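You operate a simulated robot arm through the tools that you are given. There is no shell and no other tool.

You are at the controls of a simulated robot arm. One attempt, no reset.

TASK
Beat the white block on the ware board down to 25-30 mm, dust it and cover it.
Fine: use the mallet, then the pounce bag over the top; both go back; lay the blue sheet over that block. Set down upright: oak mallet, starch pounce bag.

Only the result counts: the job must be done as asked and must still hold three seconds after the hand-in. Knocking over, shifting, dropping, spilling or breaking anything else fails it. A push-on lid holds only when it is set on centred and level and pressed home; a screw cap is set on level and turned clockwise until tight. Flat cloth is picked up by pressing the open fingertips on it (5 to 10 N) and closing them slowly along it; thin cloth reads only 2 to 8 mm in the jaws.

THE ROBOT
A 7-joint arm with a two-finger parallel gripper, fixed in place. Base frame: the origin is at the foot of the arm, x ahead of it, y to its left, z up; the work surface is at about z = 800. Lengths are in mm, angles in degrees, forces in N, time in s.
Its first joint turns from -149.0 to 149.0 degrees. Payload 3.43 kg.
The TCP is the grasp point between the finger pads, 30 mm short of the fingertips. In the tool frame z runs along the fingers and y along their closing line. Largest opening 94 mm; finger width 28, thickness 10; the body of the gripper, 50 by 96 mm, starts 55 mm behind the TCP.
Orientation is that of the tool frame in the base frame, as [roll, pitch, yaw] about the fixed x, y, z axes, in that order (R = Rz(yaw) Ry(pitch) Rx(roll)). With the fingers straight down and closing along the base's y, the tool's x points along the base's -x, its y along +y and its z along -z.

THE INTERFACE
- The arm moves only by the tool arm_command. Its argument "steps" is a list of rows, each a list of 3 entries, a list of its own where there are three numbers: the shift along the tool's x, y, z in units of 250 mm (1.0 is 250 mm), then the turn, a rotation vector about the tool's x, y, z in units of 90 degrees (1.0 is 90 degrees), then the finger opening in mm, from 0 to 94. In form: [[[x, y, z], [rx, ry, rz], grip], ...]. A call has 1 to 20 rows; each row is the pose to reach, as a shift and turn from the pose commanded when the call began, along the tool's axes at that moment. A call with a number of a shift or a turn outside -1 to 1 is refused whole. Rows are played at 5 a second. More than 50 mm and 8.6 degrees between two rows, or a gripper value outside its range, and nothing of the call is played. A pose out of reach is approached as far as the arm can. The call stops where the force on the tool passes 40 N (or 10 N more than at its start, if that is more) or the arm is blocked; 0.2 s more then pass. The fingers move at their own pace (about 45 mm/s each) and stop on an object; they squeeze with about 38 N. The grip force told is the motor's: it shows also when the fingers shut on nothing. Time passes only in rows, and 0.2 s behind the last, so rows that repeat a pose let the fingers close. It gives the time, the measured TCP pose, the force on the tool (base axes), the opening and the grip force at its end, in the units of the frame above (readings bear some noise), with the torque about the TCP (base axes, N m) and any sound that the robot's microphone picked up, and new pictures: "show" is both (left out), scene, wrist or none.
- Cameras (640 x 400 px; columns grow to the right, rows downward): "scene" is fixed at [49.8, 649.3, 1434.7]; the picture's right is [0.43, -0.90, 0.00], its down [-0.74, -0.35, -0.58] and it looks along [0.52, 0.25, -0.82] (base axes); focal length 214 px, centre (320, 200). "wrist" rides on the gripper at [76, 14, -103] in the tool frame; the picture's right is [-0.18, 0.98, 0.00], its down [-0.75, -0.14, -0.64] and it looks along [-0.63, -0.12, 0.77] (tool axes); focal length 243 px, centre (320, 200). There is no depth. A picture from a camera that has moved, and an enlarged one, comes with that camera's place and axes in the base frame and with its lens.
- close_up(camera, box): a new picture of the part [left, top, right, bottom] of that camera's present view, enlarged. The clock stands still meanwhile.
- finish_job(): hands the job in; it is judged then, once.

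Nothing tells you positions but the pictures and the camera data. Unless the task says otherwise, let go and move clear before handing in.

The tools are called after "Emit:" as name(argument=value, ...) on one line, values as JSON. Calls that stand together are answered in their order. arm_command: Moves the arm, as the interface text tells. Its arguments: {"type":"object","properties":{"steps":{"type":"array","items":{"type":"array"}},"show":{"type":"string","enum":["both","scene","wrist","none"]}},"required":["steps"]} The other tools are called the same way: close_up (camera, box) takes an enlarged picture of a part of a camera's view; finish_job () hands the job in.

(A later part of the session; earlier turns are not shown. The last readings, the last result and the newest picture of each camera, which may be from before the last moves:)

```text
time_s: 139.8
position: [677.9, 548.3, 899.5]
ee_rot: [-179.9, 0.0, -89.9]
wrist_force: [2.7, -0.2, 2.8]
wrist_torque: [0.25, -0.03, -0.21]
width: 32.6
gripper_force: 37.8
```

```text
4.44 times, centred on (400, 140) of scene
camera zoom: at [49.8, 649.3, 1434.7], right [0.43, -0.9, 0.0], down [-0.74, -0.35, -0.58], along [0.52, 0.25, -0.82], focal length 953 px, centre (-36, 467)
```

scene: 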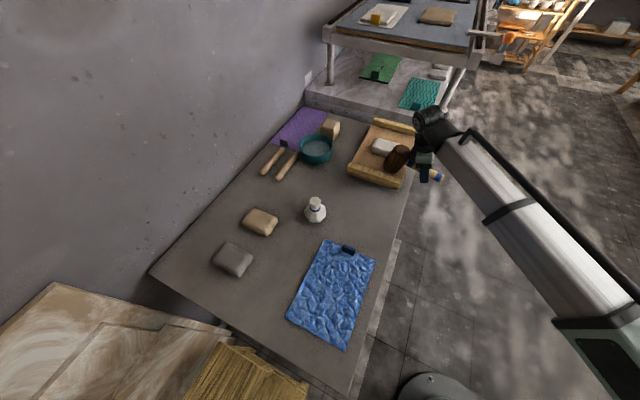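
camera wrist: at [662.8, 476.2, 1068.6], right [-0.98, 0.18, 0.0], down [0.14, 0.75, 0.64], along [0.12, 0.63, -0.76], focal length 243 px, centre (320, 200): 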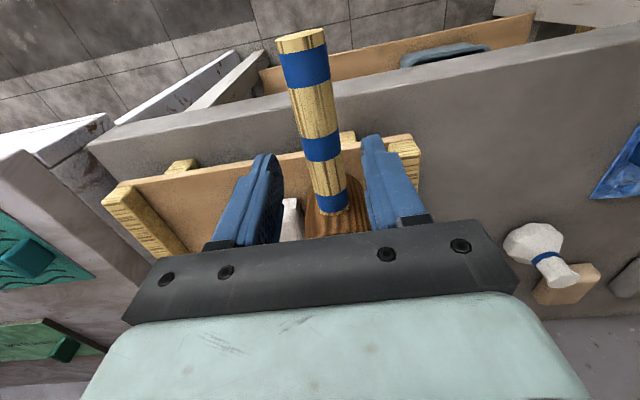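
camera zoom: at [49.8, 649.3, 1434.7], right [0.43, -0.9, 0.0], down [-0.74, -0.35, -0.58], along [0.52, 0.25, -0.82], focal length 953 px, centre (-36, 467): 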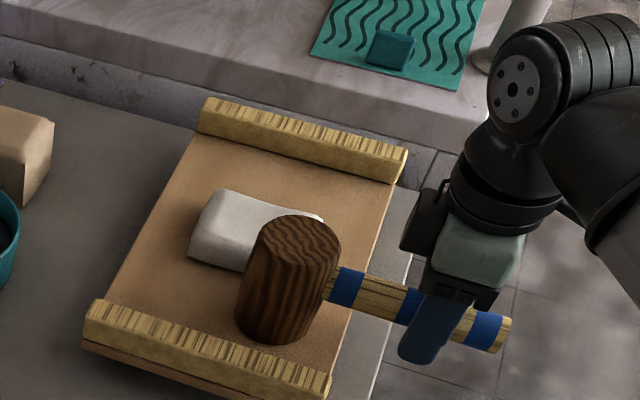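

Re-gripped. Lifting, moving over and cocking back again.

Emit:
arm_command(steps=[[[0, 0, -0.04], [0, 0, 0], 15], [[0, 0, -0.16], [0, 0, 0], 15], [[0, 0, -0.33], [0, 0, 0], 15], [[0, 0, -0.5], [0, 0, 0], 15], [[-0.04, -0.08, -0.62], [0, 0, 0], 15], [[-0.08, -0.17, -0.7], [0, -0.06, 0], 15], [[-0.12, -0.27, -0.722], [0, -0.14, 0], 15], [[-0.16, -0.335, -0.722], [0, -0.22, 0], 15], [[-0.171, -0.354, -0.722], [0, -0.2865, 0], 15], [[-0.171, -0.354, -0.722], [0, -0.2865, 0], 15], [[-0.171, -0.354, -0.722], [0, -0.2865, 0], 15]], show="none")

Emit:
arm_command(steps=[[[0.0861, 0, 0.1782], [0, 0.0953, 0], 15], [[0.1722, 0, 0.3564], [0, 0.1906, 0], 15], [[0.2583, 0, 0.5346], [0, 0.2859, 0], 15], [[0.3444, 0, 0.7128], [0, 0.3, 0], 15], [[0.2583, 0, 0.5346], [0, 0.29, 0], 15], [[0.1722, 0, 0.3564], [0, 0.29, 0], 15], [[0.1722, 0, 0.3564], [0, 0.29, 0], 15]], show="none")

Emit:
close_up(camera="scene", box=[365, 130, 410, 165])

Emit:
close_up(camera="scene", box=[350, 55, 460, 175])

```text
time_s: 142.2
position: [767.3, 589.7, 1080.8]
ee_rot: [179.9, 25.9, -90.0]
wrist_force: [0.2, -0.7, -3.0]
wrist_torque: [-0.27, -0.01, 0.01]
width: 32.8
gripper_force: 38.4
```

```text
time_s: 143.8
position: [766.3, 591.5, 984.2]
ee_rot: [-180.0, -0.3, -90.0]
wrist_force: [0.1, -0.1, -2.3]
wrist_torque: [-0.3, -0.01, 0.01]
width: 32.7
gripper_force: 38.0
```

```text
11.43 times, centred on (388, 148) of scene
camera zoom: at [49.8, 649.3, 1434.7], right [0.43, -0.9, 0.0], down [-0.74, -0.35, -0.58], along [0.52, 0.25, -0.82], focal length 2451 px, centre (-451, 800)
```

zoom: 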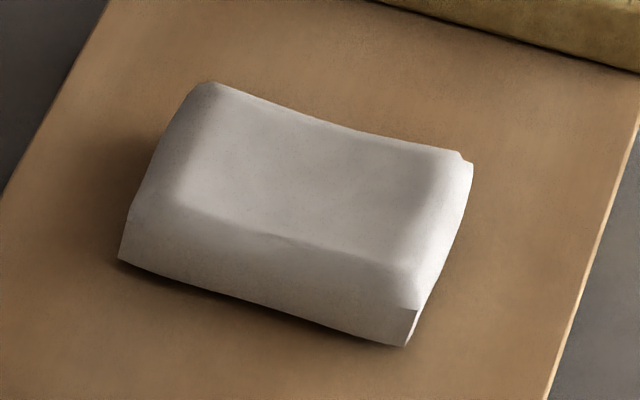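

```text
3.33 times, centred on (405, 115) of scene
camera zoom: at [49.8, 649.3, 1434.7], right [0.43, -0.9, 0.0], down [-0.74, -0.35, -0.58], along [0.52, 0.25, -0.82], focal length 715 px, centre (37, 483)
```

zoom: 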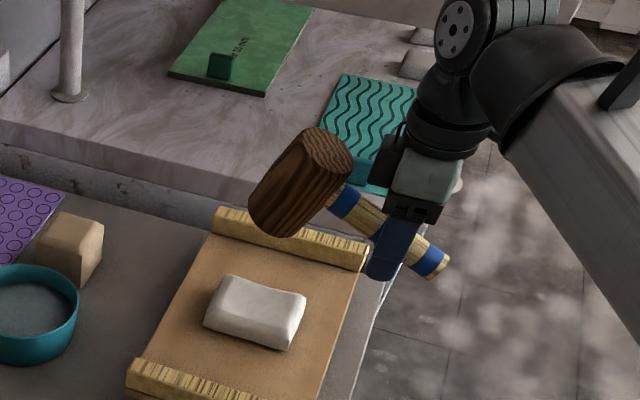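

Another step down, to about 29.2 mm by the outline. I'll repeat: back to the board, level and re-grip.

Emit:
arm_command(steps=[[[0.05, 0.08, 0], [0, 0.05, 0], 15], [[0.1, 0.18, 0], [0, 0.12, 0], 15], [[0.15, 0.28, 0], [0, 0.18, 0], 15], [[0.188, 0.352, 0], [0, 0.215, 0], 15], [[0.188, 0.352, 0.1], [0, 0.215, 0], 15], [[0.188, 0.352, 0.2], [0, 0.215, 0], 15], [[0.188, 0.352, 0.3], [0, 0.215, 0], 15], [[0.188, 0.352, 0.355], [0, 0.215, 0], 15], [[0.188, 0.352, 0.355], [0, 0.215, 0], 15]], show="none")

Emit:
close_up(camera="scene", box=[350, 95, 450, 185])

```text
time_s: 145.8
position: [678.5, 541.8, 893.7]
ee_rot: [180.0, -19.7, -90.0]
wrist_force: [-0.6, -0.9, -4.0]
wrist_torque: [-0.32, 0.01, -0.01]
width: 32.9
gripper_force: 37.6
```

```text
4.44 times, centred on (400, 140) of scene
camera zoom: at [49.8, 649.3, 1434.7], right [0.43, -0.9, 0.0], down [-0.74, -0.35, -0.58], along [0.52, 0.25, -0.82], focal length 953 px, centre (-36, 467)
```

zoom: 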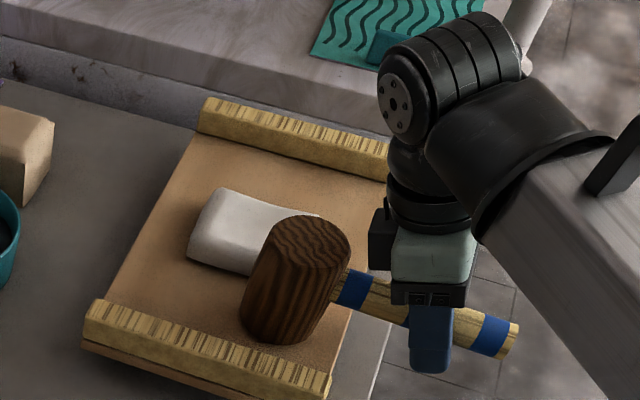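

About 7 mm above the board and level. Lowering gently.

Emit:
arm_command(steps=[[[-0.0041, 0, 0.0113], [0, 0, 0], 15], [[-0.0041, 0, 0.0113], [0, 0, 0], 15]], show="none")

Emit:
arm_command(steps=[[[-0.0014, 0, 0.0038], [0, 0, 0], 15], [[-0.0014, 0, 0.0038], [0, 0, 0], 15]], show="none")

```text
time_s: 146.4
position: [677.6, 543.3, 891.8]
ee_rot: [-179.9, -19.6, -90.0]
wrist_force: [0.6, -0.1, 5.9]
wrist_torque: [0.53, 0.05, -0.07]
width: 33.0
gripper_force: 37.6
```

```text
time_s: 147.0
position: [679.2, 542.7, 890.5]
ee_rot: [-179.9, -19.6, -89.9]
wrist_force: [0.7, -2.0, 14.2]
wrist_torque: [1.11, 0.13, -0.01]
width: 33.1
gripper_force: 37.7
```

On the board. I'll relieve the pressure, release, bring the hand vertical and re-grip in one go.

Emit:
arm_command(steps=[[[0.0027, 0, -0.0075], [0, 0, 0], 15], [[0.0027, 0, -0.0075], [0, 0, 0], 34], [[0.0027, 0, -0.0075], [0, 0, 0], 36], [[0.0027, 0, -0.0075], [0, 0, 0], 40], [[0.0027, 0, -0.0075], [0, 0, 0], 44]], show="none")

Emit:
close_up(camera="scene", box=[350, 95, 450, 185])

```text
time_s: 148.2
position: [678.0, 543.8, 892.6]
ee_rot: [180.0, -19.7, -90.0]
wrist_force: [-0.7, 0.1, -0.6]
wrist_torque: [0.0, -0.01, -0.01]
width: 44.2
gripper_force: 0.0
```

```text
4.44 times, centred on (400, 140) of scene
camera zoom: at [49.8, 649.3, 1434.7], right [0.43, -0.9, 0.0], down [-0.74, -0.35, -0.58], along [0.52, 0.25, -0.82], focal length 953 px, centre (-36, 467)
```

zoom: 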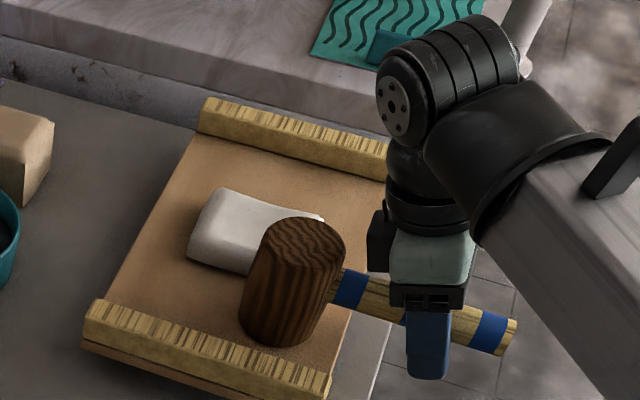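

Flat again. Re-gripping with the hand vertical.

Emit:
arm_command(steps=[[[-0.002, 0, -0.015], [0, -0.05, 0], 46], [[-0.002, 0, -0.03], [0, -0.13, 0], 46], [[-0.002, 0, -0.03], [0, -0.2, 0], 46], [[-0.002, 0, -0.03], [0, -0.219, 0], 46], [[-0.002, 0, -0.03], [0, -0.219, 0], 46], [[-0.002, 0, -0.03], [0, -0.219, 0], 30], [[-0.002, 0, -0.03], [0, -0.219, 0], 15], [[-0.002, 0, -0.03], [0, -0.219, 0], 15], [[-0.002, 0, -0.03], [0, -0.219, 0], 15]], show="none")

Emit:
arm_command(steps=[[[0, 0, -0.04], [0, 0, 0], 15], [[0, 0, -0.16], [0, 0, 0], 15], [[0, 0, -0.33], [0, 0, 0], 15], [[0, 0, -0.5], [0, 0, 0], 15], [[-0.04, -0.08, -0.62], [0, 0, 0], 15], [[-0.09, -0.17, -0.7], [0, -0.06, 0], 15], [[-0.13, -0.27, -0.722], [0, -0.14, 0], 15], [[-0.165, -0.335, -0.722], [0, -0.22, 0], 15], [[-0.178, -0.354, -0.722], [0, -0.2865, 0], 15], [[-0.178, -0.354, -0.722], [0, -0.2865, 0], 15], [[-0.178, -0.354, -0.722], [0, -0.2865, 0], 15]], show="none")

Emit:
close_up(camera="scene", box=[340, 30, 460, 180])

```text
time_s: 150.2
position: [678.9, 547.0, 897.6]
ee_rot: [-179.8, 0.0, -89.9]
wrist_force: [2.5, 0.1, 1.3]
wrist_torque: [0.23, -0.04, -0.22]
width: 32.7
gripper_force: 38.6
```

```text
time_s: 152.6
position: [766.5, 591.4, 1078.4]
ee_rot: [-180.0, 25.8, -90.0]
wrist_force: [0.0, -0.6, -3.6]
wrist_torque: [-0.28, -0.03, 0.01]
width: 32.8
gripper_force: 38.3
```

```text
2.67 times, centred on (400, 105) of scene
camera zoom: at [49.8, 649.3, 1434.7], right [0.43, -0.9, 0.0], down [-0.74, -0.35, -0.58], along [0.52, 0.25, -0.82], focal length 572 px, centre (107, 453)
```

zoom: 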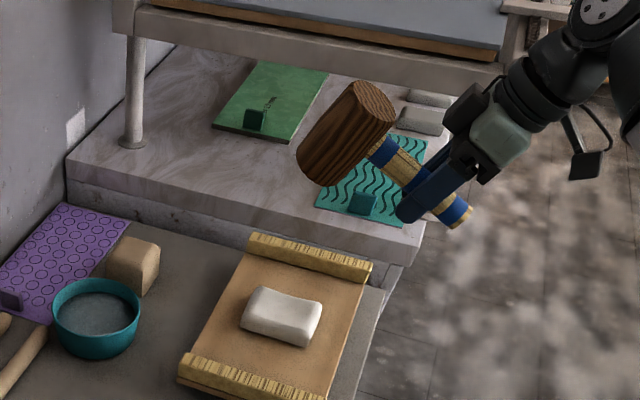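

Cocked back again. Third swing.

Emit:
arm_command(steps=[[[0.0861, 0, 0.1782], [0, 0.0953, 0], 15], [[0.1722, 0, 0.3564], [0, 0.1906, 0], 15], [[0.2583, 0, 0.5346], [0, 0.2859, 0], 15], [[0.3444, 0, 0.7128], [0, 0.32, 0], 15], [[0.2583, 0, 0.5346], [0, 0.29, 0], 15], [[0.1722, 0, 0.3564], [0, 0.29, 0], 15], [[0.1722, 0, 0.3564], [0, 0.29, 0], 15]], show="none")

Emit:
close_up(camera="scene", box=[365, 130, 410, 165])

Emit:
close_up(camera="scene", box=[350, 55, 460, 175])

```text
time_s: 154.2
position: [764.7, 590.0, 980.8]
ee_rot: [179.9, -0.3, -90.0]
wrist_force: [0.1, -0.1, -2.5]
wrist_torque: [-0.3, -0.03, 0.01]
width: 32.8
gripper_force: 38.3
```

```text
11.43 times, centred on (388, 148) of scene
camera zoom: at [49.8, 649.3, 1434.7], right [0.43, -0.9, 0.0], down [-0.74, -0.35, -0.58], along [0.52, 0.25, -0.82], focal length 2451 px, centre (-451, 800)
```

zoom: 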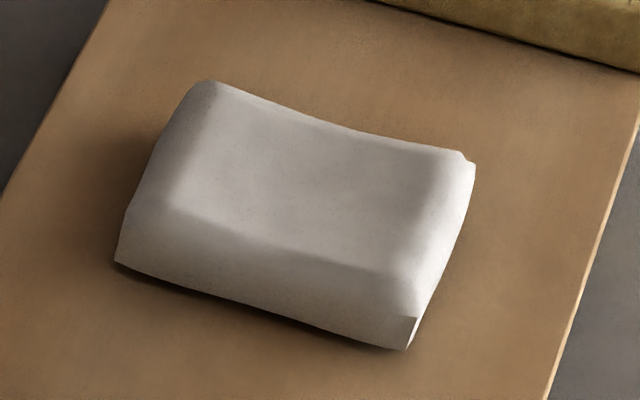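

```text
3.33 times, centred on (405, 115) of scene
camera zoom: at [49.8, 649.3, 1434.7], right [0.43, -0.9, 0.0], down [-0.74, -0.35, -0.58], along [0.52, 0.25, -0.82], focal length 715 px, centre (37, 483)
```

zoom: 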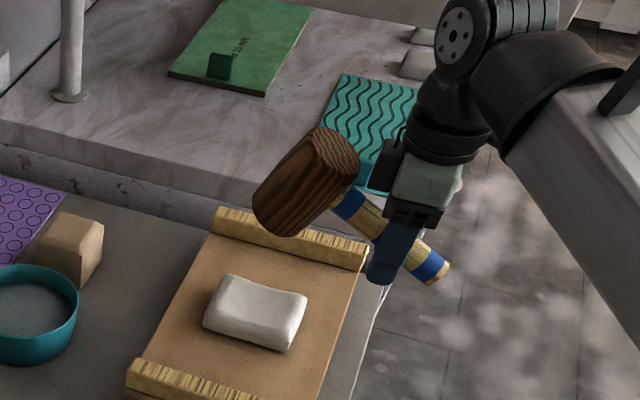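

The outline now suggests about 28 mm. I'll re-grip on the board once more and then measure by touch.

Emit:
arm_command(steps=[[[0.05, 0.08, 0], [0, 0.05, 0], 15], [[0.1, 0.18, 0], [0, 0.12, 0], 15], [[0.15, 0.28, 0], [0, 0.18, 0], 15], [[0.188, 0.352, 0], [0, 0.215, 0], 15], [[0.188, 0.352, 0.1], [0, 0.215, 0], 15], [[0.188, 0.352, 0.2], [0, 0.215, 0], 15], [[0.188, 0.352, 0.3], [0, 0.215, 0], 15], [[0.188, 0.352, 0.345], [0, 0.215, 0], 15], [[0.188, 0.352, 0.345], [0, 0.215, 0], 15]], show="none")

Emit:
arm_command(steps=[[[-0.0027, 0, 0.0075], [0, 0, 0], 15], [[-0.0027, 0, 0.0075], [0, 0, 0], 15]], show="none")

Emit:
close_up(camera="scene", box=[350, 95, 450, 185])

```text
time_s: 156.2
position: [678.0, 545.0, 893.5]
ee_rot: [-180.0, -19.7, -90.0]
wrist_force: [-0.1, 0.1, -3.7]
wrist_torque: [-0.3, 0.0, -0.02]
width: 32.8
gripper_force: 37.9
```

```text
time_s: 156.8
position: [678.6, 543.7, 892.8]
ee_rot: [180.0, -19.8, -90.0]
wrist_force: [-0.3, -0.2, -2.7]
wrist_torque: [-0.3, -0.03, 0.0]
width: 32.6
gripper_force: 38.3
```

```text
4.44 times, centred on (400, 140) of scene
camera zoom: at [49.8, 649.3, 1434.7], right [0.43, -0.9, 0.0], down [-0.74, -0.35, -0.58], along [0.52, 0.25, -0.82], focal length 953 px, centre (-36, 467)
```

zoom: 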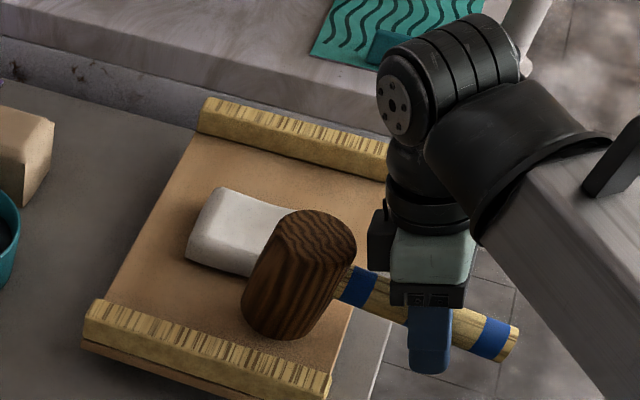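

Still a few millimetres up, tilted about 5°. Lowering gently.

Emit:
arm_command(steps=[[[-0.0041, 0, 0.0113], [0, 0, 0], 15], [[-0.0041, 0, 0.0113], [0, 0, 0], 15]], show="none")

Emit:
arm_command(steps=[[[-0.0027, 0, 0.0075], [0, 0, 0], 15], [[-0.0027, 0, 0.0075], [0, 0, 0], 15]], show="none")

Emit:
arm_command(steps=[[[-0.0014, 0, 0.0038], [0, 0, 0], 15], [[-0.0014, 0, 0.0038], [0, 0, 0], 15]], show="none")

```text
time_s: 157.4
position: [678.5, 544.2, 888.8]
ee_rot: [180.0, -19.7, -89.9]
wrist_force: [0.3, 0.2, -4.7]
wrist_torque: [-0.25, 0.0, 0.02]
width: 33.0
gripper_force: 38.0
```

```text
time_s: 158.0
position: [680.0, 543.4, 887.1]
ee_rot: [180.0, -19.7, -90.0]
wrist_force: [0.2, 0.3, -3.3]
wrist_torque: [-0.28, 0.01, 0.0]
width: 33.0
gripper_force: 38.4
```

```text
time_s: 158.6
position: [678.2, 543.0, 886.2]
ee_rot: [-180.0, -19.6, -90.0]
wrist_force: [1.5, -0.2, -1.9]
wrist_torque: [-0.15, 0.0, -0.02]
width: 32.8
gripper_force: 38.1
```

It's just touching. A touch more, then open slowly.

Emit:
arm_command(steps=[[[-0.001, 0, 0.0028], [0, 0, 0], 15], [[-0.001, 0, 0.0028], [0, 0, 0], 15], [[-0.001, 0, 0.0028], [0, 0, 0], 34], [[-0.001, 0, 0.0028], [0, 0, 0], 36], [[-0.001, 0, 0.0028], [0, 0, 0], 40], [[-0.001, 0, 0.0028], [0, 0, 0], 44]], show="none")

Emit:
close_up(camera="scene", box=[350, 95, 450, 185])

```text
time_s: 160.0
position: [680.4, 543.8, 885.2]
ee_rot: [180.0, -19.7, -90.0]
wrist_force: [0.2, 0.2, -0.3]
wrist_torque: [0.02, -0.03, -0.04]
width: 44.1
gripper_force: 0.1
```

```text
4.44 times, centred on (400, 140) of scene
camera zoom: at [49.8, 649.3, 1434.7], right [0.43, -0.9, 0.0], down [-0.74, -0.35, -0.58], along [0.52, 0.25, -0.82], focal length 953 px, centre (-36, 467)
```

zoom: 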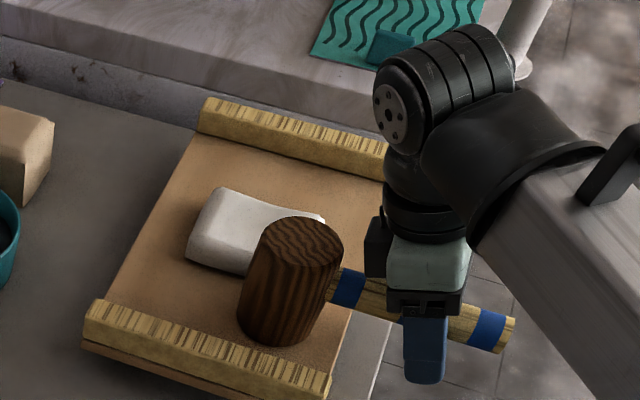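

Flat on the board. Now I'll use the free hand with closed fingertips to measure the block's height directly against the board.

Emit:
arm_command(steps=[[[0.025, 0, -0.07], [0, 0, 0], 48], [[0.065, 0, -0.18], [0, -0.03, 0], 48], [[0.12, 0, -0.33], [0, -0.1, 0], 48], [[0.13, 0, -0.36], [0, -0.17, 0], 40], [[0.13, 0, -0.36], [0, -0.219, 0], 20], [[0.13, 0, -0.36], [0, -0.219, 0], 0], [[0.13, 0, -0.36], [0, -0.219, 0], 0]], show="none")

Emit:
close_up(camera="scene", box=[350, 75, 450, 185])

```text
time_s: 161.6
position: [679.6, 541.4, 979.4]
ee_rot: [179.9, 0.1, -90.0]
wrist_force: [0.4, -0.8, 0.0]
wrist_torque: [0.02, -0.07, -0.02]
width: 0.3
gripper_force: 24.7
```

```text
3.64 times, centred on (400, 130) of scene
camera zoom: at [49.8, 649.3, 1434.7], right [0.43, -0.9, 0.0], down [-0.74, -0.35, -0.58], along [0.52, 0.25, -0.82], focal length 780 px, centre (29, 454)
```

zoom: 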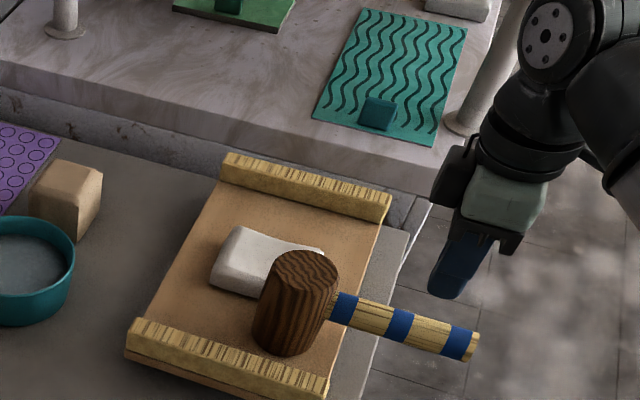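

The mallet stands safely. I'll move the closed fingers over the free board area beside the block, near (766, 618).

Emit:
arm_command(steps=[[[-0.08, -0.09, 0], [0, 0, 0], 0], [[-0.17, -0.19, 0], [0, 0, 0], 0], [[-0.25, -0.29, 0], [0, 0, 0], 0], [[-0.306, -0.346, 0], [0, 0, 0], 0], [[-0.306, -0.346, 0.15], [0, 0, 0], 0], [[-0.306, -0.346, 0.3], [0, 0, 0], 0], [[-0.306, -0.346, 0.38], [0, 0, 0], 0], [[-0.306, -0.346, 0.4], [0, 0, 0], 0], [[-0.306, -0.346, 0.4], [0, 0, 0], 0]], show="scene")

Emit:
close_up(camera="scene", box=[350, 95, 450, 185])

```text
time_s: 163.6
position: [765.7, 620.3, 881.4]
ee_rot: [179.9, 0.1, -90.0]
wrist_force: [-0.5, 1.2, -0.1]
wrist_torque: [0.03, -0.01, 0.0]
width: 0.3
gripper_force: 32.7
```

scene: 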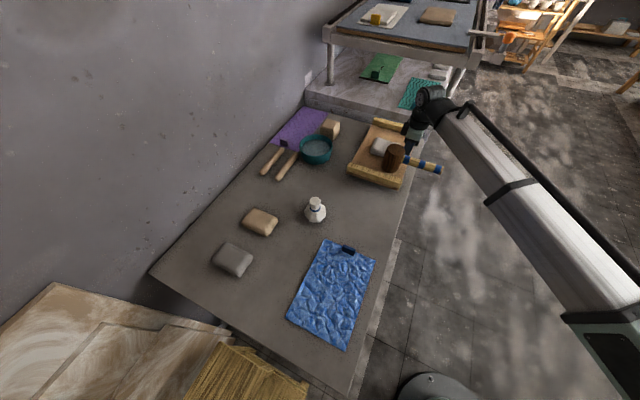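

```text
4.44 times, centred on (400, 140) of scene
camera zoom: at [49.8, 649.3, 1434.7], right [0.43, -0.9, 0.0], down [-0.74, -0.35, -0.58], along [0.52, 0.25, -0.82], focal length 953 px, centre (-36, 467)
```

zoom: 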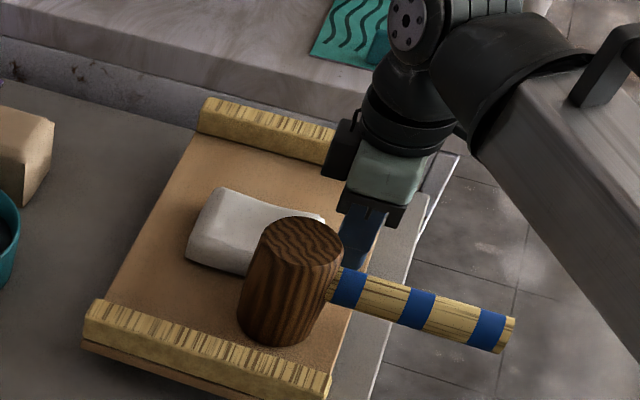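

Fingers are over the board beside the block. Stepping down to touch.

Emit:
arm_command(steps=[[[0, 0, 0.008], [0, 0, 0], 0], [[0, 0, 0.012], [0, 0, 0], 0], [[0, 0, 0.012], [0, 0, 0], 0]], show="none")

Emit:
arm_command(steps=[[[0, 0, 0.004], [0, 0, 0], 0], [[0, 0, 0.004], [0, 0, 0], 0]], show="none")

Emit:
arm_command(steps=[[[0, 0, 0.004], [0, 0, 0], 0], [[0, 0, 0.004], [0, 0, 0], 0]], show="none")

Emit:
arm_command(steps=[[[0, 0, 0.004], [0, 0, 0], 0], [[0, 0, 0.004], [0, 0, 0], 0]], show="none")

```text
time_s: 164.4
position: [766.1, 620.1, 877.1]
ee_rot: [179.9, 0.1, -90.0]
wrist_force: [0.8, 0.6, 0.8]
wrist_torque: [-0.02, -0.02, -0.03]
width: 0.0
gripper_force: 33.2
```

```text
time_s: 165.0
position: [766.7, 621.2, 877.7]
ee_rot: [-180.0, 0.1, -89.9]
wrist_force: [-0.5, -0.3, 1.0]
wrist_torque: [-0.01, 0.01, -0.01]
width: 0.0
gripper_force: 32.9
```

```text
time_s: 165.6
position: [765.9, 621.2, 877.1]
ee_rot: [-179.9, 0.0, -90.0]
wrist_force: [0.7, -0.1, 0.1]
wrist_torque: [0.0, 0.0, -0.01]
width: 0.0
gripper_force: 32.9
```

```text
time_s: 166.2
position: [765.9, 620.5, 875.9]
ee_rot: [180.0, 0.1, -90.0]
wrist_force: [-1.4, -0.1, 0.5]
wrist_torque: [-0.01, 0.01, -0.01]
width: 0.0
gripper_force: 32.6
```

No contact yet. Continuing in 1 mm steps.

Emit:
arm_command(steps=[[[0, 0, 0.004], [0, 0, 0], 0], [[0, 0, 0.004], [0, 0, 0], 0]], show="none")

Emit:
arm_command(steps=[[[0, 0, 0.004], [0, 0, 0], 0], [[0, 0, 0.004], [0, 0, 0], 0]], show="none")

Emit:
arm_command(steps=[[[0, 0, 0.004], [0, 0, 0], 0], [[0, 0, 0.004], [0, 0, 0], 0]], show="none")

```text
time_s: 166.8
position: [765.6, 621.1, 875.0]
ee_rot: [179.9, 0.1, -90.0]
wrist_force: [-0.1, -0.9, 0.0]
wrist_torque: [0.01, 0.0, 0.01]
width: 0.0
gripper_force: 33.0
```

```text
time_s: 167.4
position: [765.6, 620.2, 873.0]
ee_rot: [-180.0, 0.0, -89.9]
wrist_force: [-0.6, -0.1, 0.4]
wrist_torque: [0.01, 0.02, -0.01]
width: 0.0
gripper_force: 32.7
```

```text
time_s: 168.0
position: [765.6, 619.5, 872.3]
ee_rot: [-180.0, 0.1, -90.0]
wrist_force: [0.8, -1.1, 0.5]
wrist_torque: [-0.02, -0.02, 0.02]
width: 0.1
gripper_force: 33.1
```

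Still free. Continuing.

Emit:
arm_command(steps=[[[0, 0, 0.004], [0, 0, 0], 0], [[0, 0, 0.004], [0, 0, 0], 0]], show="none")

Emit:
arm_command(steps=[[[0, 0, 0.004], [0, 0, 0], 0], [[0, 0, 0.004], [0, 0, 0], 0]], show="none")

Emit:
arm_command(steps=[[[0, 0, 0.004], [0, 0, 0], 0], [[0, 0, 0.004], [0, 0, 0], 0]], show="none")

```text
time_s: 168.6
position: [765.7, 619.6, 870.9]
ee_rot: [-179.9, 0.1, -90.0]
wrist_force: [-1.2, 0.1, 11.9]
wrist_torque: [-0.18, 0.05, 0.0]
width: 0.3
gripper_force: 33.0
```

```text
time_s: 169.2
position: [765.6, 620.0, 872.5]
ee_rot: [-179.9, 0.0, -90.0]
wrist_force: [-0.9, 1.3, 24.5]
wrist_torque: [-0.3, 0.04, -0.07]
width: 0.0
gripper_force: 33.1
```

```text
time_s: 170.0
position: [765.6, 621.1, 871.4]
ee_rot: [-179.8, 0.1, -90.0]
wrist_force: [-4.0, -1.8, 12.2]
wrist_torque: [-0.17, 0.15, -0.05]
width: 0.0
gripper_force: 33.1
stopped in row 2: the force on the tool passed its limit at 41 N (the readings are from after the stop); the commanded pose is now the measured one
```

Board contact at TCP of about 871.6. Now up and over to the block's centre to touch its top.

Emit:
arm_command(steps=[[[0, 0, -0.1], [-0.002, 0, 0], 0], [[0, 0, -0.22], [-0.002, 0, 0], 0], [[-0.12, 0, -0.24], [-0.002, 0, 0], 0], [[-0.25, 0, -0.24], [-0.002, 0, 0], 0], [[-0.338, 0, -0.24], [-0.002, 0, 0], 0], [[-0.338, 0, -0.2], [-0.002, 0, 0], 0], [[-0.338, 0, -0.15], [-0.002, 0, 0], 0], [[-0.338, 0, -0.132], [-0.002, 0, 0], 0], [[-0.338, 0, -0.132], [-0.002, 0, 0], 0]], show="none")

Emit:
close_up(camera="scene", box=[350, 95, 450, 185])

Emit:
close_up(camera="wrist", box=[180, 60, 460, 260])

```text
time_s: 172.0
position: [765.6, 704.3, 905.2]
ee_rot: [179.9, 0.0, -90.0]
wrist_force: [-0.1, 0.2, 0.2]
wrist_torque: [0.0, -0.02, 0.03]
width: 0.2
gripper_force: 32.8
```

```text
4.44 times, centred on (400, 140) of scene
camera zoom: at [49.8, 649.3, 1434.7], right [0.43, -0.9, 0.0], down [-0.74, -0.35, -0.58], along [0.52, 0.25, -0.82], focal length 953 px, centre (-36, 467)
```

zoom: 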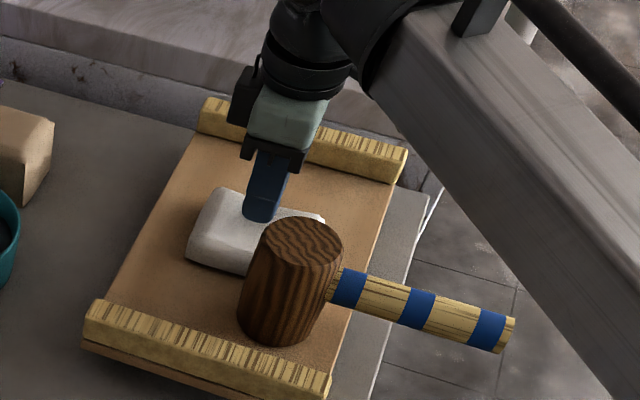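

```text
2.00 times, centred on (320, 160) of wrist
camera zoom: at [751.8, 628.6, 1007.0], right [-0.98, 0.18, 0.0], down [0.14, 0.75, 0.64], along [0.12, 0.63, -0.77], focal length 485 px, centre (320, 280)
```

zoom: 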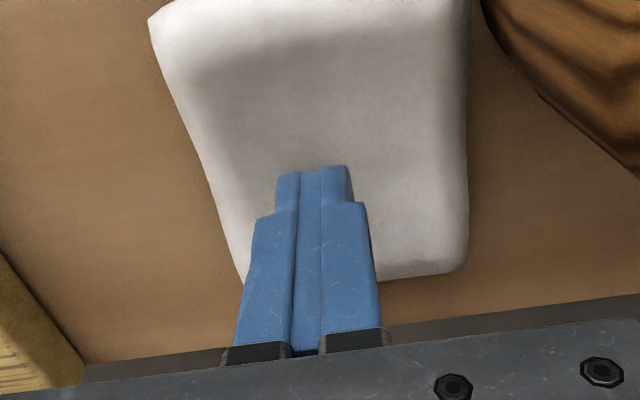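

Fingers are over the block's centre. Stepping down to touch.

Emit:
arm_command(steps=[[[0, 0, 0.008], [0, 0, 0], 0], [[0, 0, 0.008], [0, 0, 0], 0]], show="none")

Emit:
arm_command(steps=[[[0, 0, 0.004], [0, 0, 0], 0], [[0, 0, 0.004], [0, 0, 0], 0]], show="none")

Emit:
arm_command(steps=[[[0, 0, 0.004], [0, 0, 0], 0], [[0, 0, 0.004], [0, 0, 0], 0]], show="none")

Emit:
arm_command(steps=[[[0, 0, 0.004], [0, 0, 0], 0], [[0, 0, 0.004], [0, 0, 0], 0]], show="none")

```text
time_s: 172.6
position: [766.3, 703.7, 901.9]
ee_rot: [180.0, 0.1, -90.0]
wrist_force: [0.5, -0.2, -0.4]
wrist_torque: [0.02, 0.01, 0.01]
width: 0.0
gripper_force: 33.2
```

```text
time_s: 173.2
position: [765.4, 704.5, 902.1]
ee_rot: [179.8, 0.0, -90.0]
wrist_force: [-0.2, 0.6, 0.4]
wrist_torque: [0.02, 0.04, -0.03]
width: 0.2
gripper_force: 33.2
```

```text
time_s: 173.8
position: [765.3, 704.8, 900.4]
ee_rot: [179.8, 0.0, -90.0]
wrist_force: [-0.2, -0.3, -0.6]
wrist_torque: [0.0, -0.01, -0.01]
width: 0.0
gripper_force: 32.6
```

```text
time_s: 174.4
position: [766.0, 705.3, 899.8]
ee_rot: [179.8, 0.0, -90.0]
wrist_force: [0.4, -0.1, 0.7]
wrist_torque: [0.01, -0.02, -0.01]
width: 0.0
gripper_force: 33.5
```

Free at about 899.5, so the centre is under 28 mm. Continuing.

Emit:
arm_command(steps=[[[0, 0, 0.004], [0, 0, 0], 0], [[0, 0, 0.004], [0, 0, 0], 0]], show="none")

Emit:
arm_command(steps=[[[0, 0, 0.004], [0, 0, 0], 0], [[0, 0, 0.004], [0, 0, 0], 0]], show="none")

Emit:
arm_command(steps=[[[0, 0, 0.004], [0, 0, 0], 0], [[0, 0, 0.004], [0, 0, 0], 0]], show="none")

```text
time_s: 175.0
position: [764.7, 704.7, 898.4]
ee_rot: [179.9, 0.2, -90.0]
wrist_force: [0.6, 1.1, 0.4]
wrist_torque: [-0.02, -0.01, 0.0]
width: 0.0
gripper_force: 33.0
```

```text
time_s: 175.6
position: [766.3, 705.7, 897.7]
ee_rot: [180.0, 0.2, -90.0]
wrist_force: [-1.7, 0.0, 6.0]
wrist_torque: [-0.07, -0.02, -0.03]
width: 0.3
gripper_force: 33.3
```

```text
time_s: 176.2
position: [764.8, 704.6, 898.3]
ee_rot: [-180.0, 0.2, -90.0]
wrist_force: [-2.0, 0.8, 17.3]
wrist_torque: [-0.21, 0.08, -0.03]
width: 0.0
gripper_force: 33.4
```

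Contact at the centre reads about 26 mm above the board. I'll check a couple of other points on the top to see that nothing is above 30.

Emit:
arm_command(steps=[[[0, 0, -0.032], [0, 0, 0], 0], [[-0.07, 0, -0.04], [0, 0, 0], 0], [[-0.128, 0, -0.04], [0, 0, 0], 0], [[-0.128, 0, -0.02], [0, 0, 0], 0], [[-0.128, 0, -0.02], [0, 0, 0], 0]], show="none")

Emit:
arm_command(steps=[[[0, 0, 0.004], [0, 0, 0], 0], [[0, 0, 0.004], [0, 0, 0], 0]], show="none")

Emit:
arm_command(steps=[[[0, 0, 0.004], [0, 0, 0], 0], [[0, 0, 0.004], [0, 0, 0], 0]], show="none")

Emit:
arm_command(steps=[[[0, 0, 0.004], [0, 0, 0], 0], [[0, 0, 0.004], [0, 0, 0], 0]], show="none")

```text
time_s: 177.4
position: [765.7, 736.5, 901.1]
ee_rot: [180.0, 0.2, -90.0]
wrist_force: [-0.3, 1.1, 1.2]
wrist_torque: [0.03, 0.0, -0.01]
width: 0.0
gripper_force: 33.2
```

```text
time_s: 178.0
position: [765.5, 737.7, 900.1]
ee_rot: [179.9, 0.2, -90.0]
wrist_force: [0.6, -0.2, -0.3]
wrist_torque: [0.0, -0.01, 0.02]
width: 0.0
gripper_force: 33.1
```

```text
time_s: 178.6
position: [766.0, 737.8, 898.5]
ee_rot: [179.8, 0.2, -90.0]
wrist_force: [-0.4, 0.7, 0.3]
wrist_torque: [-0.01, 0.06, 0.01]
width: 0.0
gripper_force: 32.9
```

```text
time_s: 179.2
position: [765.2, 736.8, 898.3]
ee_rot: [179.9, 0.2, -89.9]
wrist_force: [-0.5, 0.1, 1.0]
wrist_torque: [-0.04, 0.0, -0.01]
width: 0.0
gripper_force: 32.7
```

At y=737 the surface is also below 27 mm. One more step to see where it touches.

Emit:
arm_command(steps=[[[0, 0, 0.004], [0, 0, 0], 0], [[0, 0, 0.004], [0, 0, 0], 0]], show="none")

Emit:
arm_command(steps=[[[0, 0, 0.004], [0, 0, 0], 0], [[0, 0, 0.004], [0, 0, 0], 0]], show="none")

```text
time_s: 179.8
position: [765.1, 736.8, 898.2]
ee_rot: [-180.0, 0.2, -90.0]
wrist_force: [1.4, 0.8, 11.1]
wrist_torque: [-0.11, -0.02, 0.0]
width: 0.0
gripper_force: 33.1
```

```text
time_s: 180.4
position: [765.7, 736.9, 897.9]
ee_rot: [-179.8, 0.3, -90.1]
wrist_force: [4.7, 3.0, 25.1]
wrist_torque: [-0.22, -0.13, 0.06]
width: 0.2
gripper_force: 32.7
```

The top is flat at about 26 mm, inside 25-30, so the beating is done. Now I'll rise, open the hand, and take the mallet by the handle near its head to carry it home.

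Emit:
arm_command(steps=[[[0, 0, -0.1], [0, 0, 0], 0], [[0, 0, -0.25], [0, 0, 0], 10], [[0.06, 0.04, -0.368], [-0.002, 0.002, 0], 30], [[0.18, 0.12, -0.368], [-0.002, 0.002, 0], 50], [[0.32, 0.2, -0.368], [-0.002, 0.002, 0], 50], [[0.45, 0.29, -0.368], [-0.002, 0.002, 0], 50], [[0.552, 0.348, -0.368], [-0.002, 0.002, 0], 50], [[0.552, 0.348, -0.368], [-0.002, 0.002, 0], 50]], show="wrist")

Emit:
close_up(camera="wrist", box=[200, 0, 440, 240])

Emit:
close_up(camera="scene", box=[350, 95, 450, 185])

```text
time_s: 182.2
position: [679.4, 599.2, 986.8]
ee_rot: [179.8, 0.0, -89.9]
wrist_force: [0.2, -0.2, 0.0]
wrist_torque: [0.01, 0.01, -0.04]
width: 50.2
gripper_force: 0.0
camera wrist: at [665.5, 523.2, 1091.0], right [-0.98, 0.18, 0.0], down [0.14, 0.75, 0.64], along [0.11, 0.63, -0.77], focal length 243 px, centre (320, 200)
```

wrist: 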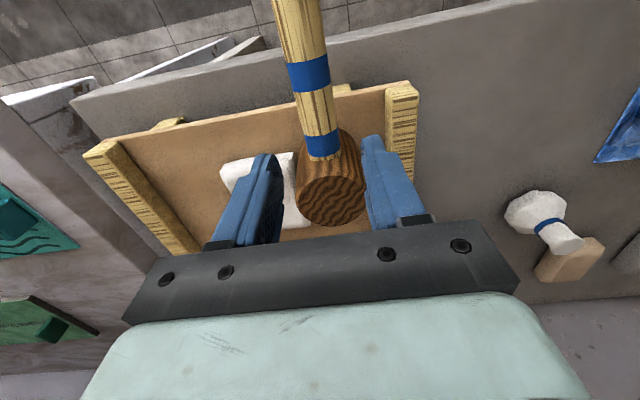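

```text
1.67 times, centred on (320, 120) of wrist
camera zoom: at [665.5, 523.2, 1091.0], right [-0.98, 0.18, 0.0], down [0.14, 0.75, 0.64], along [0.11, 0.63, -0.77], focal length 404 px, centre (320, 333)
```

zoom: 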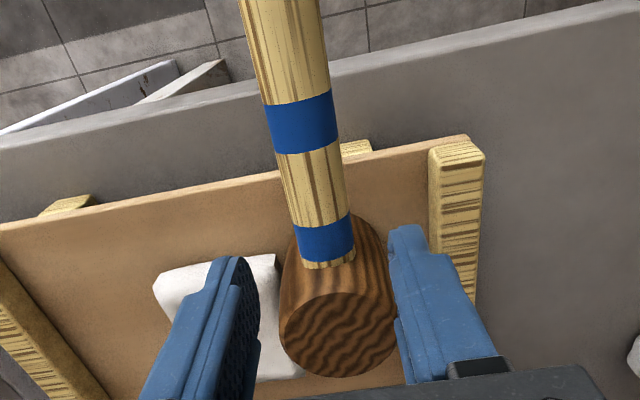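

```text
4.44 times, centred on (400, 140) of scene
camera zoom: at [49.8, 649.3, 1434.7], right [0.43, -0.9, 0.0], down [-0.74, -0.35, -0.58], along [0.52, 0.25, -0.82], focal length 953 px, centre (-36, 467)
```

zoom: 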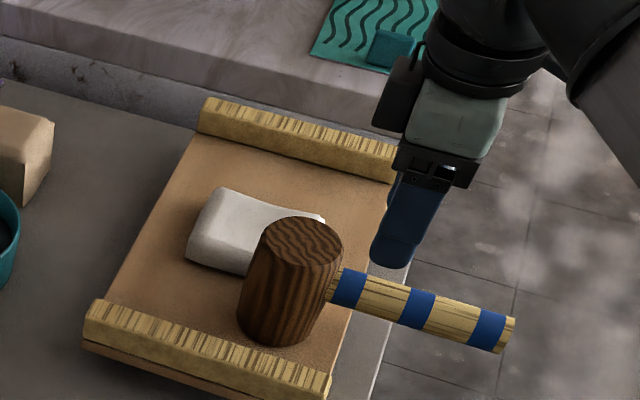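

The mallet is at (679, 661), straight. Descending onto the handle close to the head and gripping.

Emit:
arm_command(steps=[[[0, 0, 0.12], [0, 0, 0], 50], [[0, 0, 0.26], [0, 0, 0], 50], [[0, 0, 0.36], [0, 0, 0], 50], [[0, 0, 0.381], [0, 0, 0], 50], [[0, 0, 0.381], [0, 0, 0], 30], [[0, 0, 0.381], [0, 0, 0], 15], [[0, 0, 0.381], [0, 0, 0], 15], [[0, 0, 0.37], [0, 0, 0], 15], [[0, 0, 0.2], [0, 0, 0], 15], [[0, 0, 0.02], [0, 0, 0], 15], [[0, 0, -0.1], [0, 0, 0], 15], [[0, 0, -0.1], [0, 0, 0], 15]], show="wrist")

Emit:
close_up(camera="scene", box=[350, 75, 450, 185])

```text
time_s: 184.8
position: [677.7, 599.1, 1012.3]
ee_rot: [179.7, 0.1, -90.0]
wrist_force: [-0.4, -0.4, -2.9]
wrist_torque: [-0.12, 0.01, -0.03]
width: 32.8
gripper_force: 38.4
camera wrist: at [665.1, 523.7, 1115.4], right [-0.98, 0.18, 0.0], down [0.14, 0.75, 0.64], along [0.11, 0.63, -0.77], focal length 243 px, centre (320, 200)
```

wrist: 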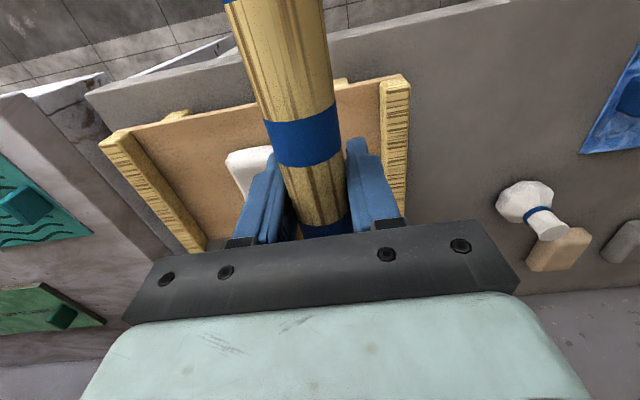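

```text
3.64 times, centred on (400, 130) of scene
camera zoom: at [49.8, 649.3, 1434.7], right [0.43, -0.9, 0.0], down [-0.74, -0.35, -0.58], along [0.52, 0.25, -0.82], focal length 780 px, centre (29, 454)
```

zoom: 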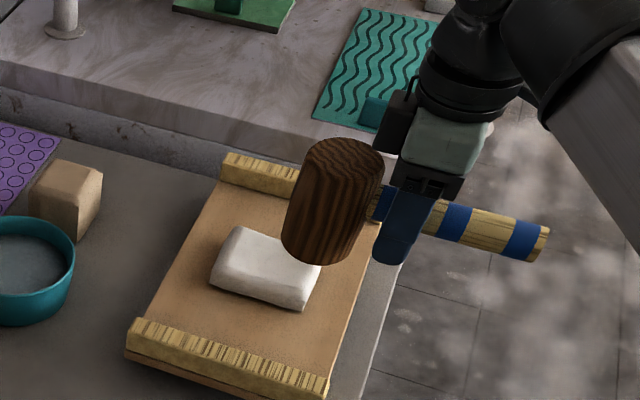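

Held level. Carrying it to its home at (512, 820).

Emit:
arm_command(steps=[[[-0.08, 0.085, 0], [0, 0, 0], 15], [[-0.2, 0.21, 0], [0, 0, 0], 15], [[-0.32, 0.335, 0], [0, 0, 0], 15], [[-0.44, 0.46, 0], [0, 0, 0], 15], [[-0.55, 0.58, 0], [0, 0, 0], 15], [[-0.62, 0.65, 0], [0, 0, 0], 15], [[-0.634, 0.666, 0], [0, 0, 0], 15], [[-0.634, 0.666, 0.15], [0, 0, 0], 15], [[-0.634, 0.666, 0.32], [0, 0, 0], 15], [[-0.634, 0.666, 0.48], [0, 0, 0], 15], [[-0.634, 0.666, 0.59], [0, 0, 0], 15], [[-0.634, 0.666, 0.62], [0, 0, 0], 15], [[-0.634, 0.666, 0.62], [0, 0, 0], 15]])

Emit:
close_up(camera="scene", box=[300, 140, 430, 220])

```text
time_s: 187.6
position: [511.5, 756.4, 858.6]
ee_rot: [179.8, 0.0, -90.0]
wrist_force: [0.0, -0.6, -3.2]
wrist_torque: [-0.13, 0.01, 0.0]
width: 33.0
gripper_force: 37.2
camera wrist: at [497.9, 681.1, 962.0], right [-0.98, 0.18, 0.0], down [0.14, 0.75, 0.64], along [0.11, 0.63, -0.77], focal length 243 px, centre (320, 200)
```

scene: 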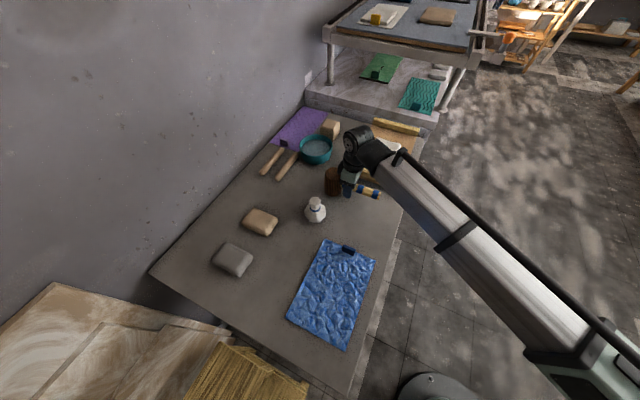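
wrist: 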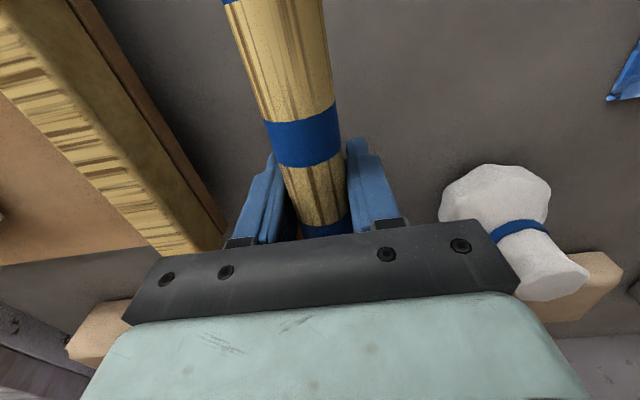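

```text
4.92 times, centred on (365, 180) of scene
camera zoom: at [49.8, 649.3, 1434.7], right [0.43, -0.9, 0.0], down [-0.74, -0.35, -0.58], along [0.52, 0.25, -0.82], focal length 1056 px, centre (98, 298)
```

zoom: 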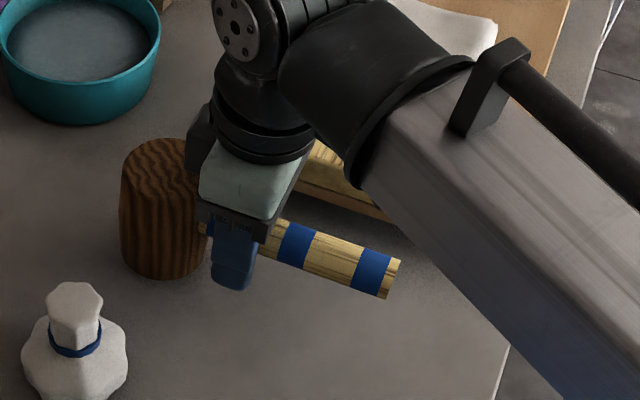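

Over its home, about 10 mm up. Lowering gently.

Emit:
arm_command(steps=[[[0, -0.002, 0.012], [0, 0, 0], 15], [[0, -0.002, 0.024], [0, 0, 0], 15], [[0, -0.002, 0.024], [0, 0, 0], 15]], show="none")

Emit:
arm_command(steps=[[[0, 0, 0.006], [0, 0, 0], 15], [[0, 0, 0.006], [0, 0, 0], 15]], show="none")

Emit:
arm_command(steps=[[[0, 0, 0.006], [0, 0, 0], 15], [[0, 0, 0.006], [0, 0, 0], 15]], show="none")

```text
time_s: 188.4
position: [511.8, 757.2, 852.7]
ee_rot: [179.8, 0.0, -89.9]
wrist_force: [0.6, -0.5, -3.1]
wrist_torque: [-0.14, 0.0, 0.0]
width: 33.0
gripper_force: 38.1
```

```text
time_s: 189.0
position: [512.2, 756.0, 850.3]
ee_rot: [179.8, 0.1, -90.0]
wrist_force: [0.7, 0.5, -3.2]
wrist_torque: [-0.14, 0.04, -0.01]
width: 32.8
gripper_force: 37.9
```

```text
time_s: 189.6
position: [511.6, 756.1, 848.6]
ee_rot: [179.8, 0.0, -89.9]
wrist_force: [2.2, -1.9, 6.2]
wrist_torque: [0.31, 0.09, -0.03]
width: 32.7
gripper_force: 38.5
```

Table contact. I'll open slowly, then rise straight up and look.

Emit:
arm_command(steps=[[[0, 0, -0.002], [0, 0, 0], 34], [[0, 0, -0.002], [0, 0, 0], 38], [[0, 0, -0.002], [0, 0, 0], 46], [[0, 0, -0.002], [0, 0, 0], 50], [[0, 0, -0.06], [0, 0, 0], 50], [[0, 0, -0.2], [0, 0, 0], 50], [[0, 0, -0.38], [0, 0, 0], 60], [[0, 0, -0.5], [0, 0, 0], 70], [[0, 0, -0.5], [0, 0, 0], 70]])

Emit:
close_up(camera="scene", box=[300, 140, 430, 220])

Emit:
close_up(camera="wrist", box=[270, 0, 560, 180])

```text
time_s: 191.6
position: [514.1, 756.5, 973.0]
ee_rot: [179.8, 0.0, -90.0]
wrist_force: [1.5, -0.1, 0.2]
wrist_torque: [0.01, 0.01, 0.05]
width: 70.0
gripper_force: 0.0
camera wrist: at [500.5, 681.3, 1076.2], right [-0.98, 0.18, 0.0], down [0.14, 0.75, 0.64], along [0.11, 0.63, -0.77], focal length 243 px, centre (320, 200)
```

scene: 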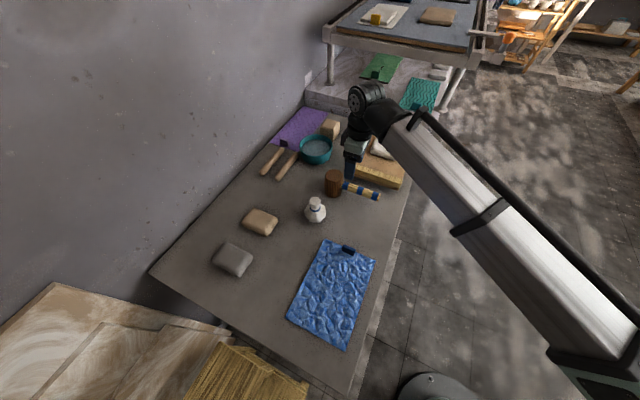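
wrist: 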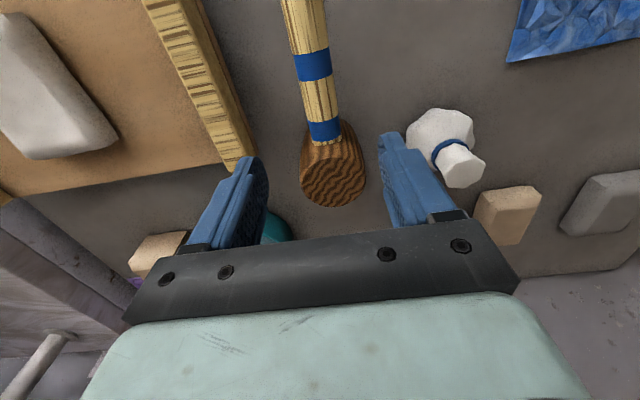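

```text
4.92 times, centred on (365, 180) of scene
camera zoom: at [49.8, 649.3, 1434.7], right [0.43, -0.9, 0.0], down [-0.74, -0.35, -0.58], along [0.52, 0.25, -0.82], focal length 1056 px, centre (98, 298)
```

zoom: 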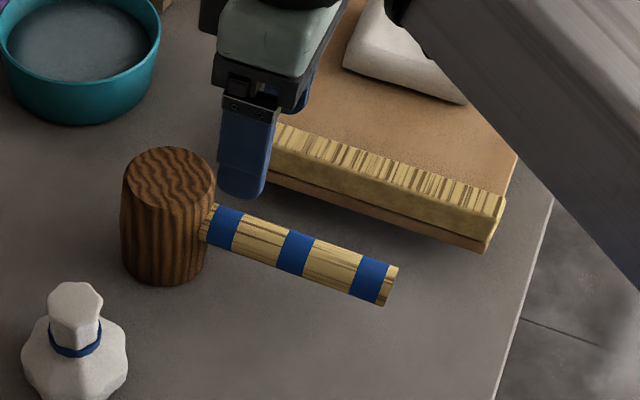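

```text
2.21 times, centred on (415, 90) of wrist
camera zoom: at [500.5, 681.3, 1076.2], right [-0.98, 0.18, 0.0], down [0.14, 0.75, 0.64], along [0.11, 0.63, -0.77], focal length 535 px, centre (110, 443)
```

zoom: 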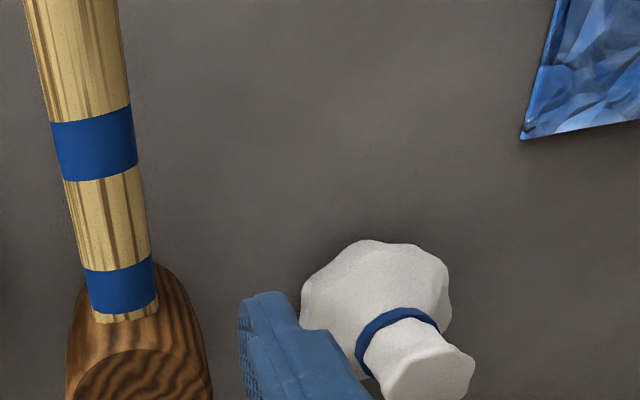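

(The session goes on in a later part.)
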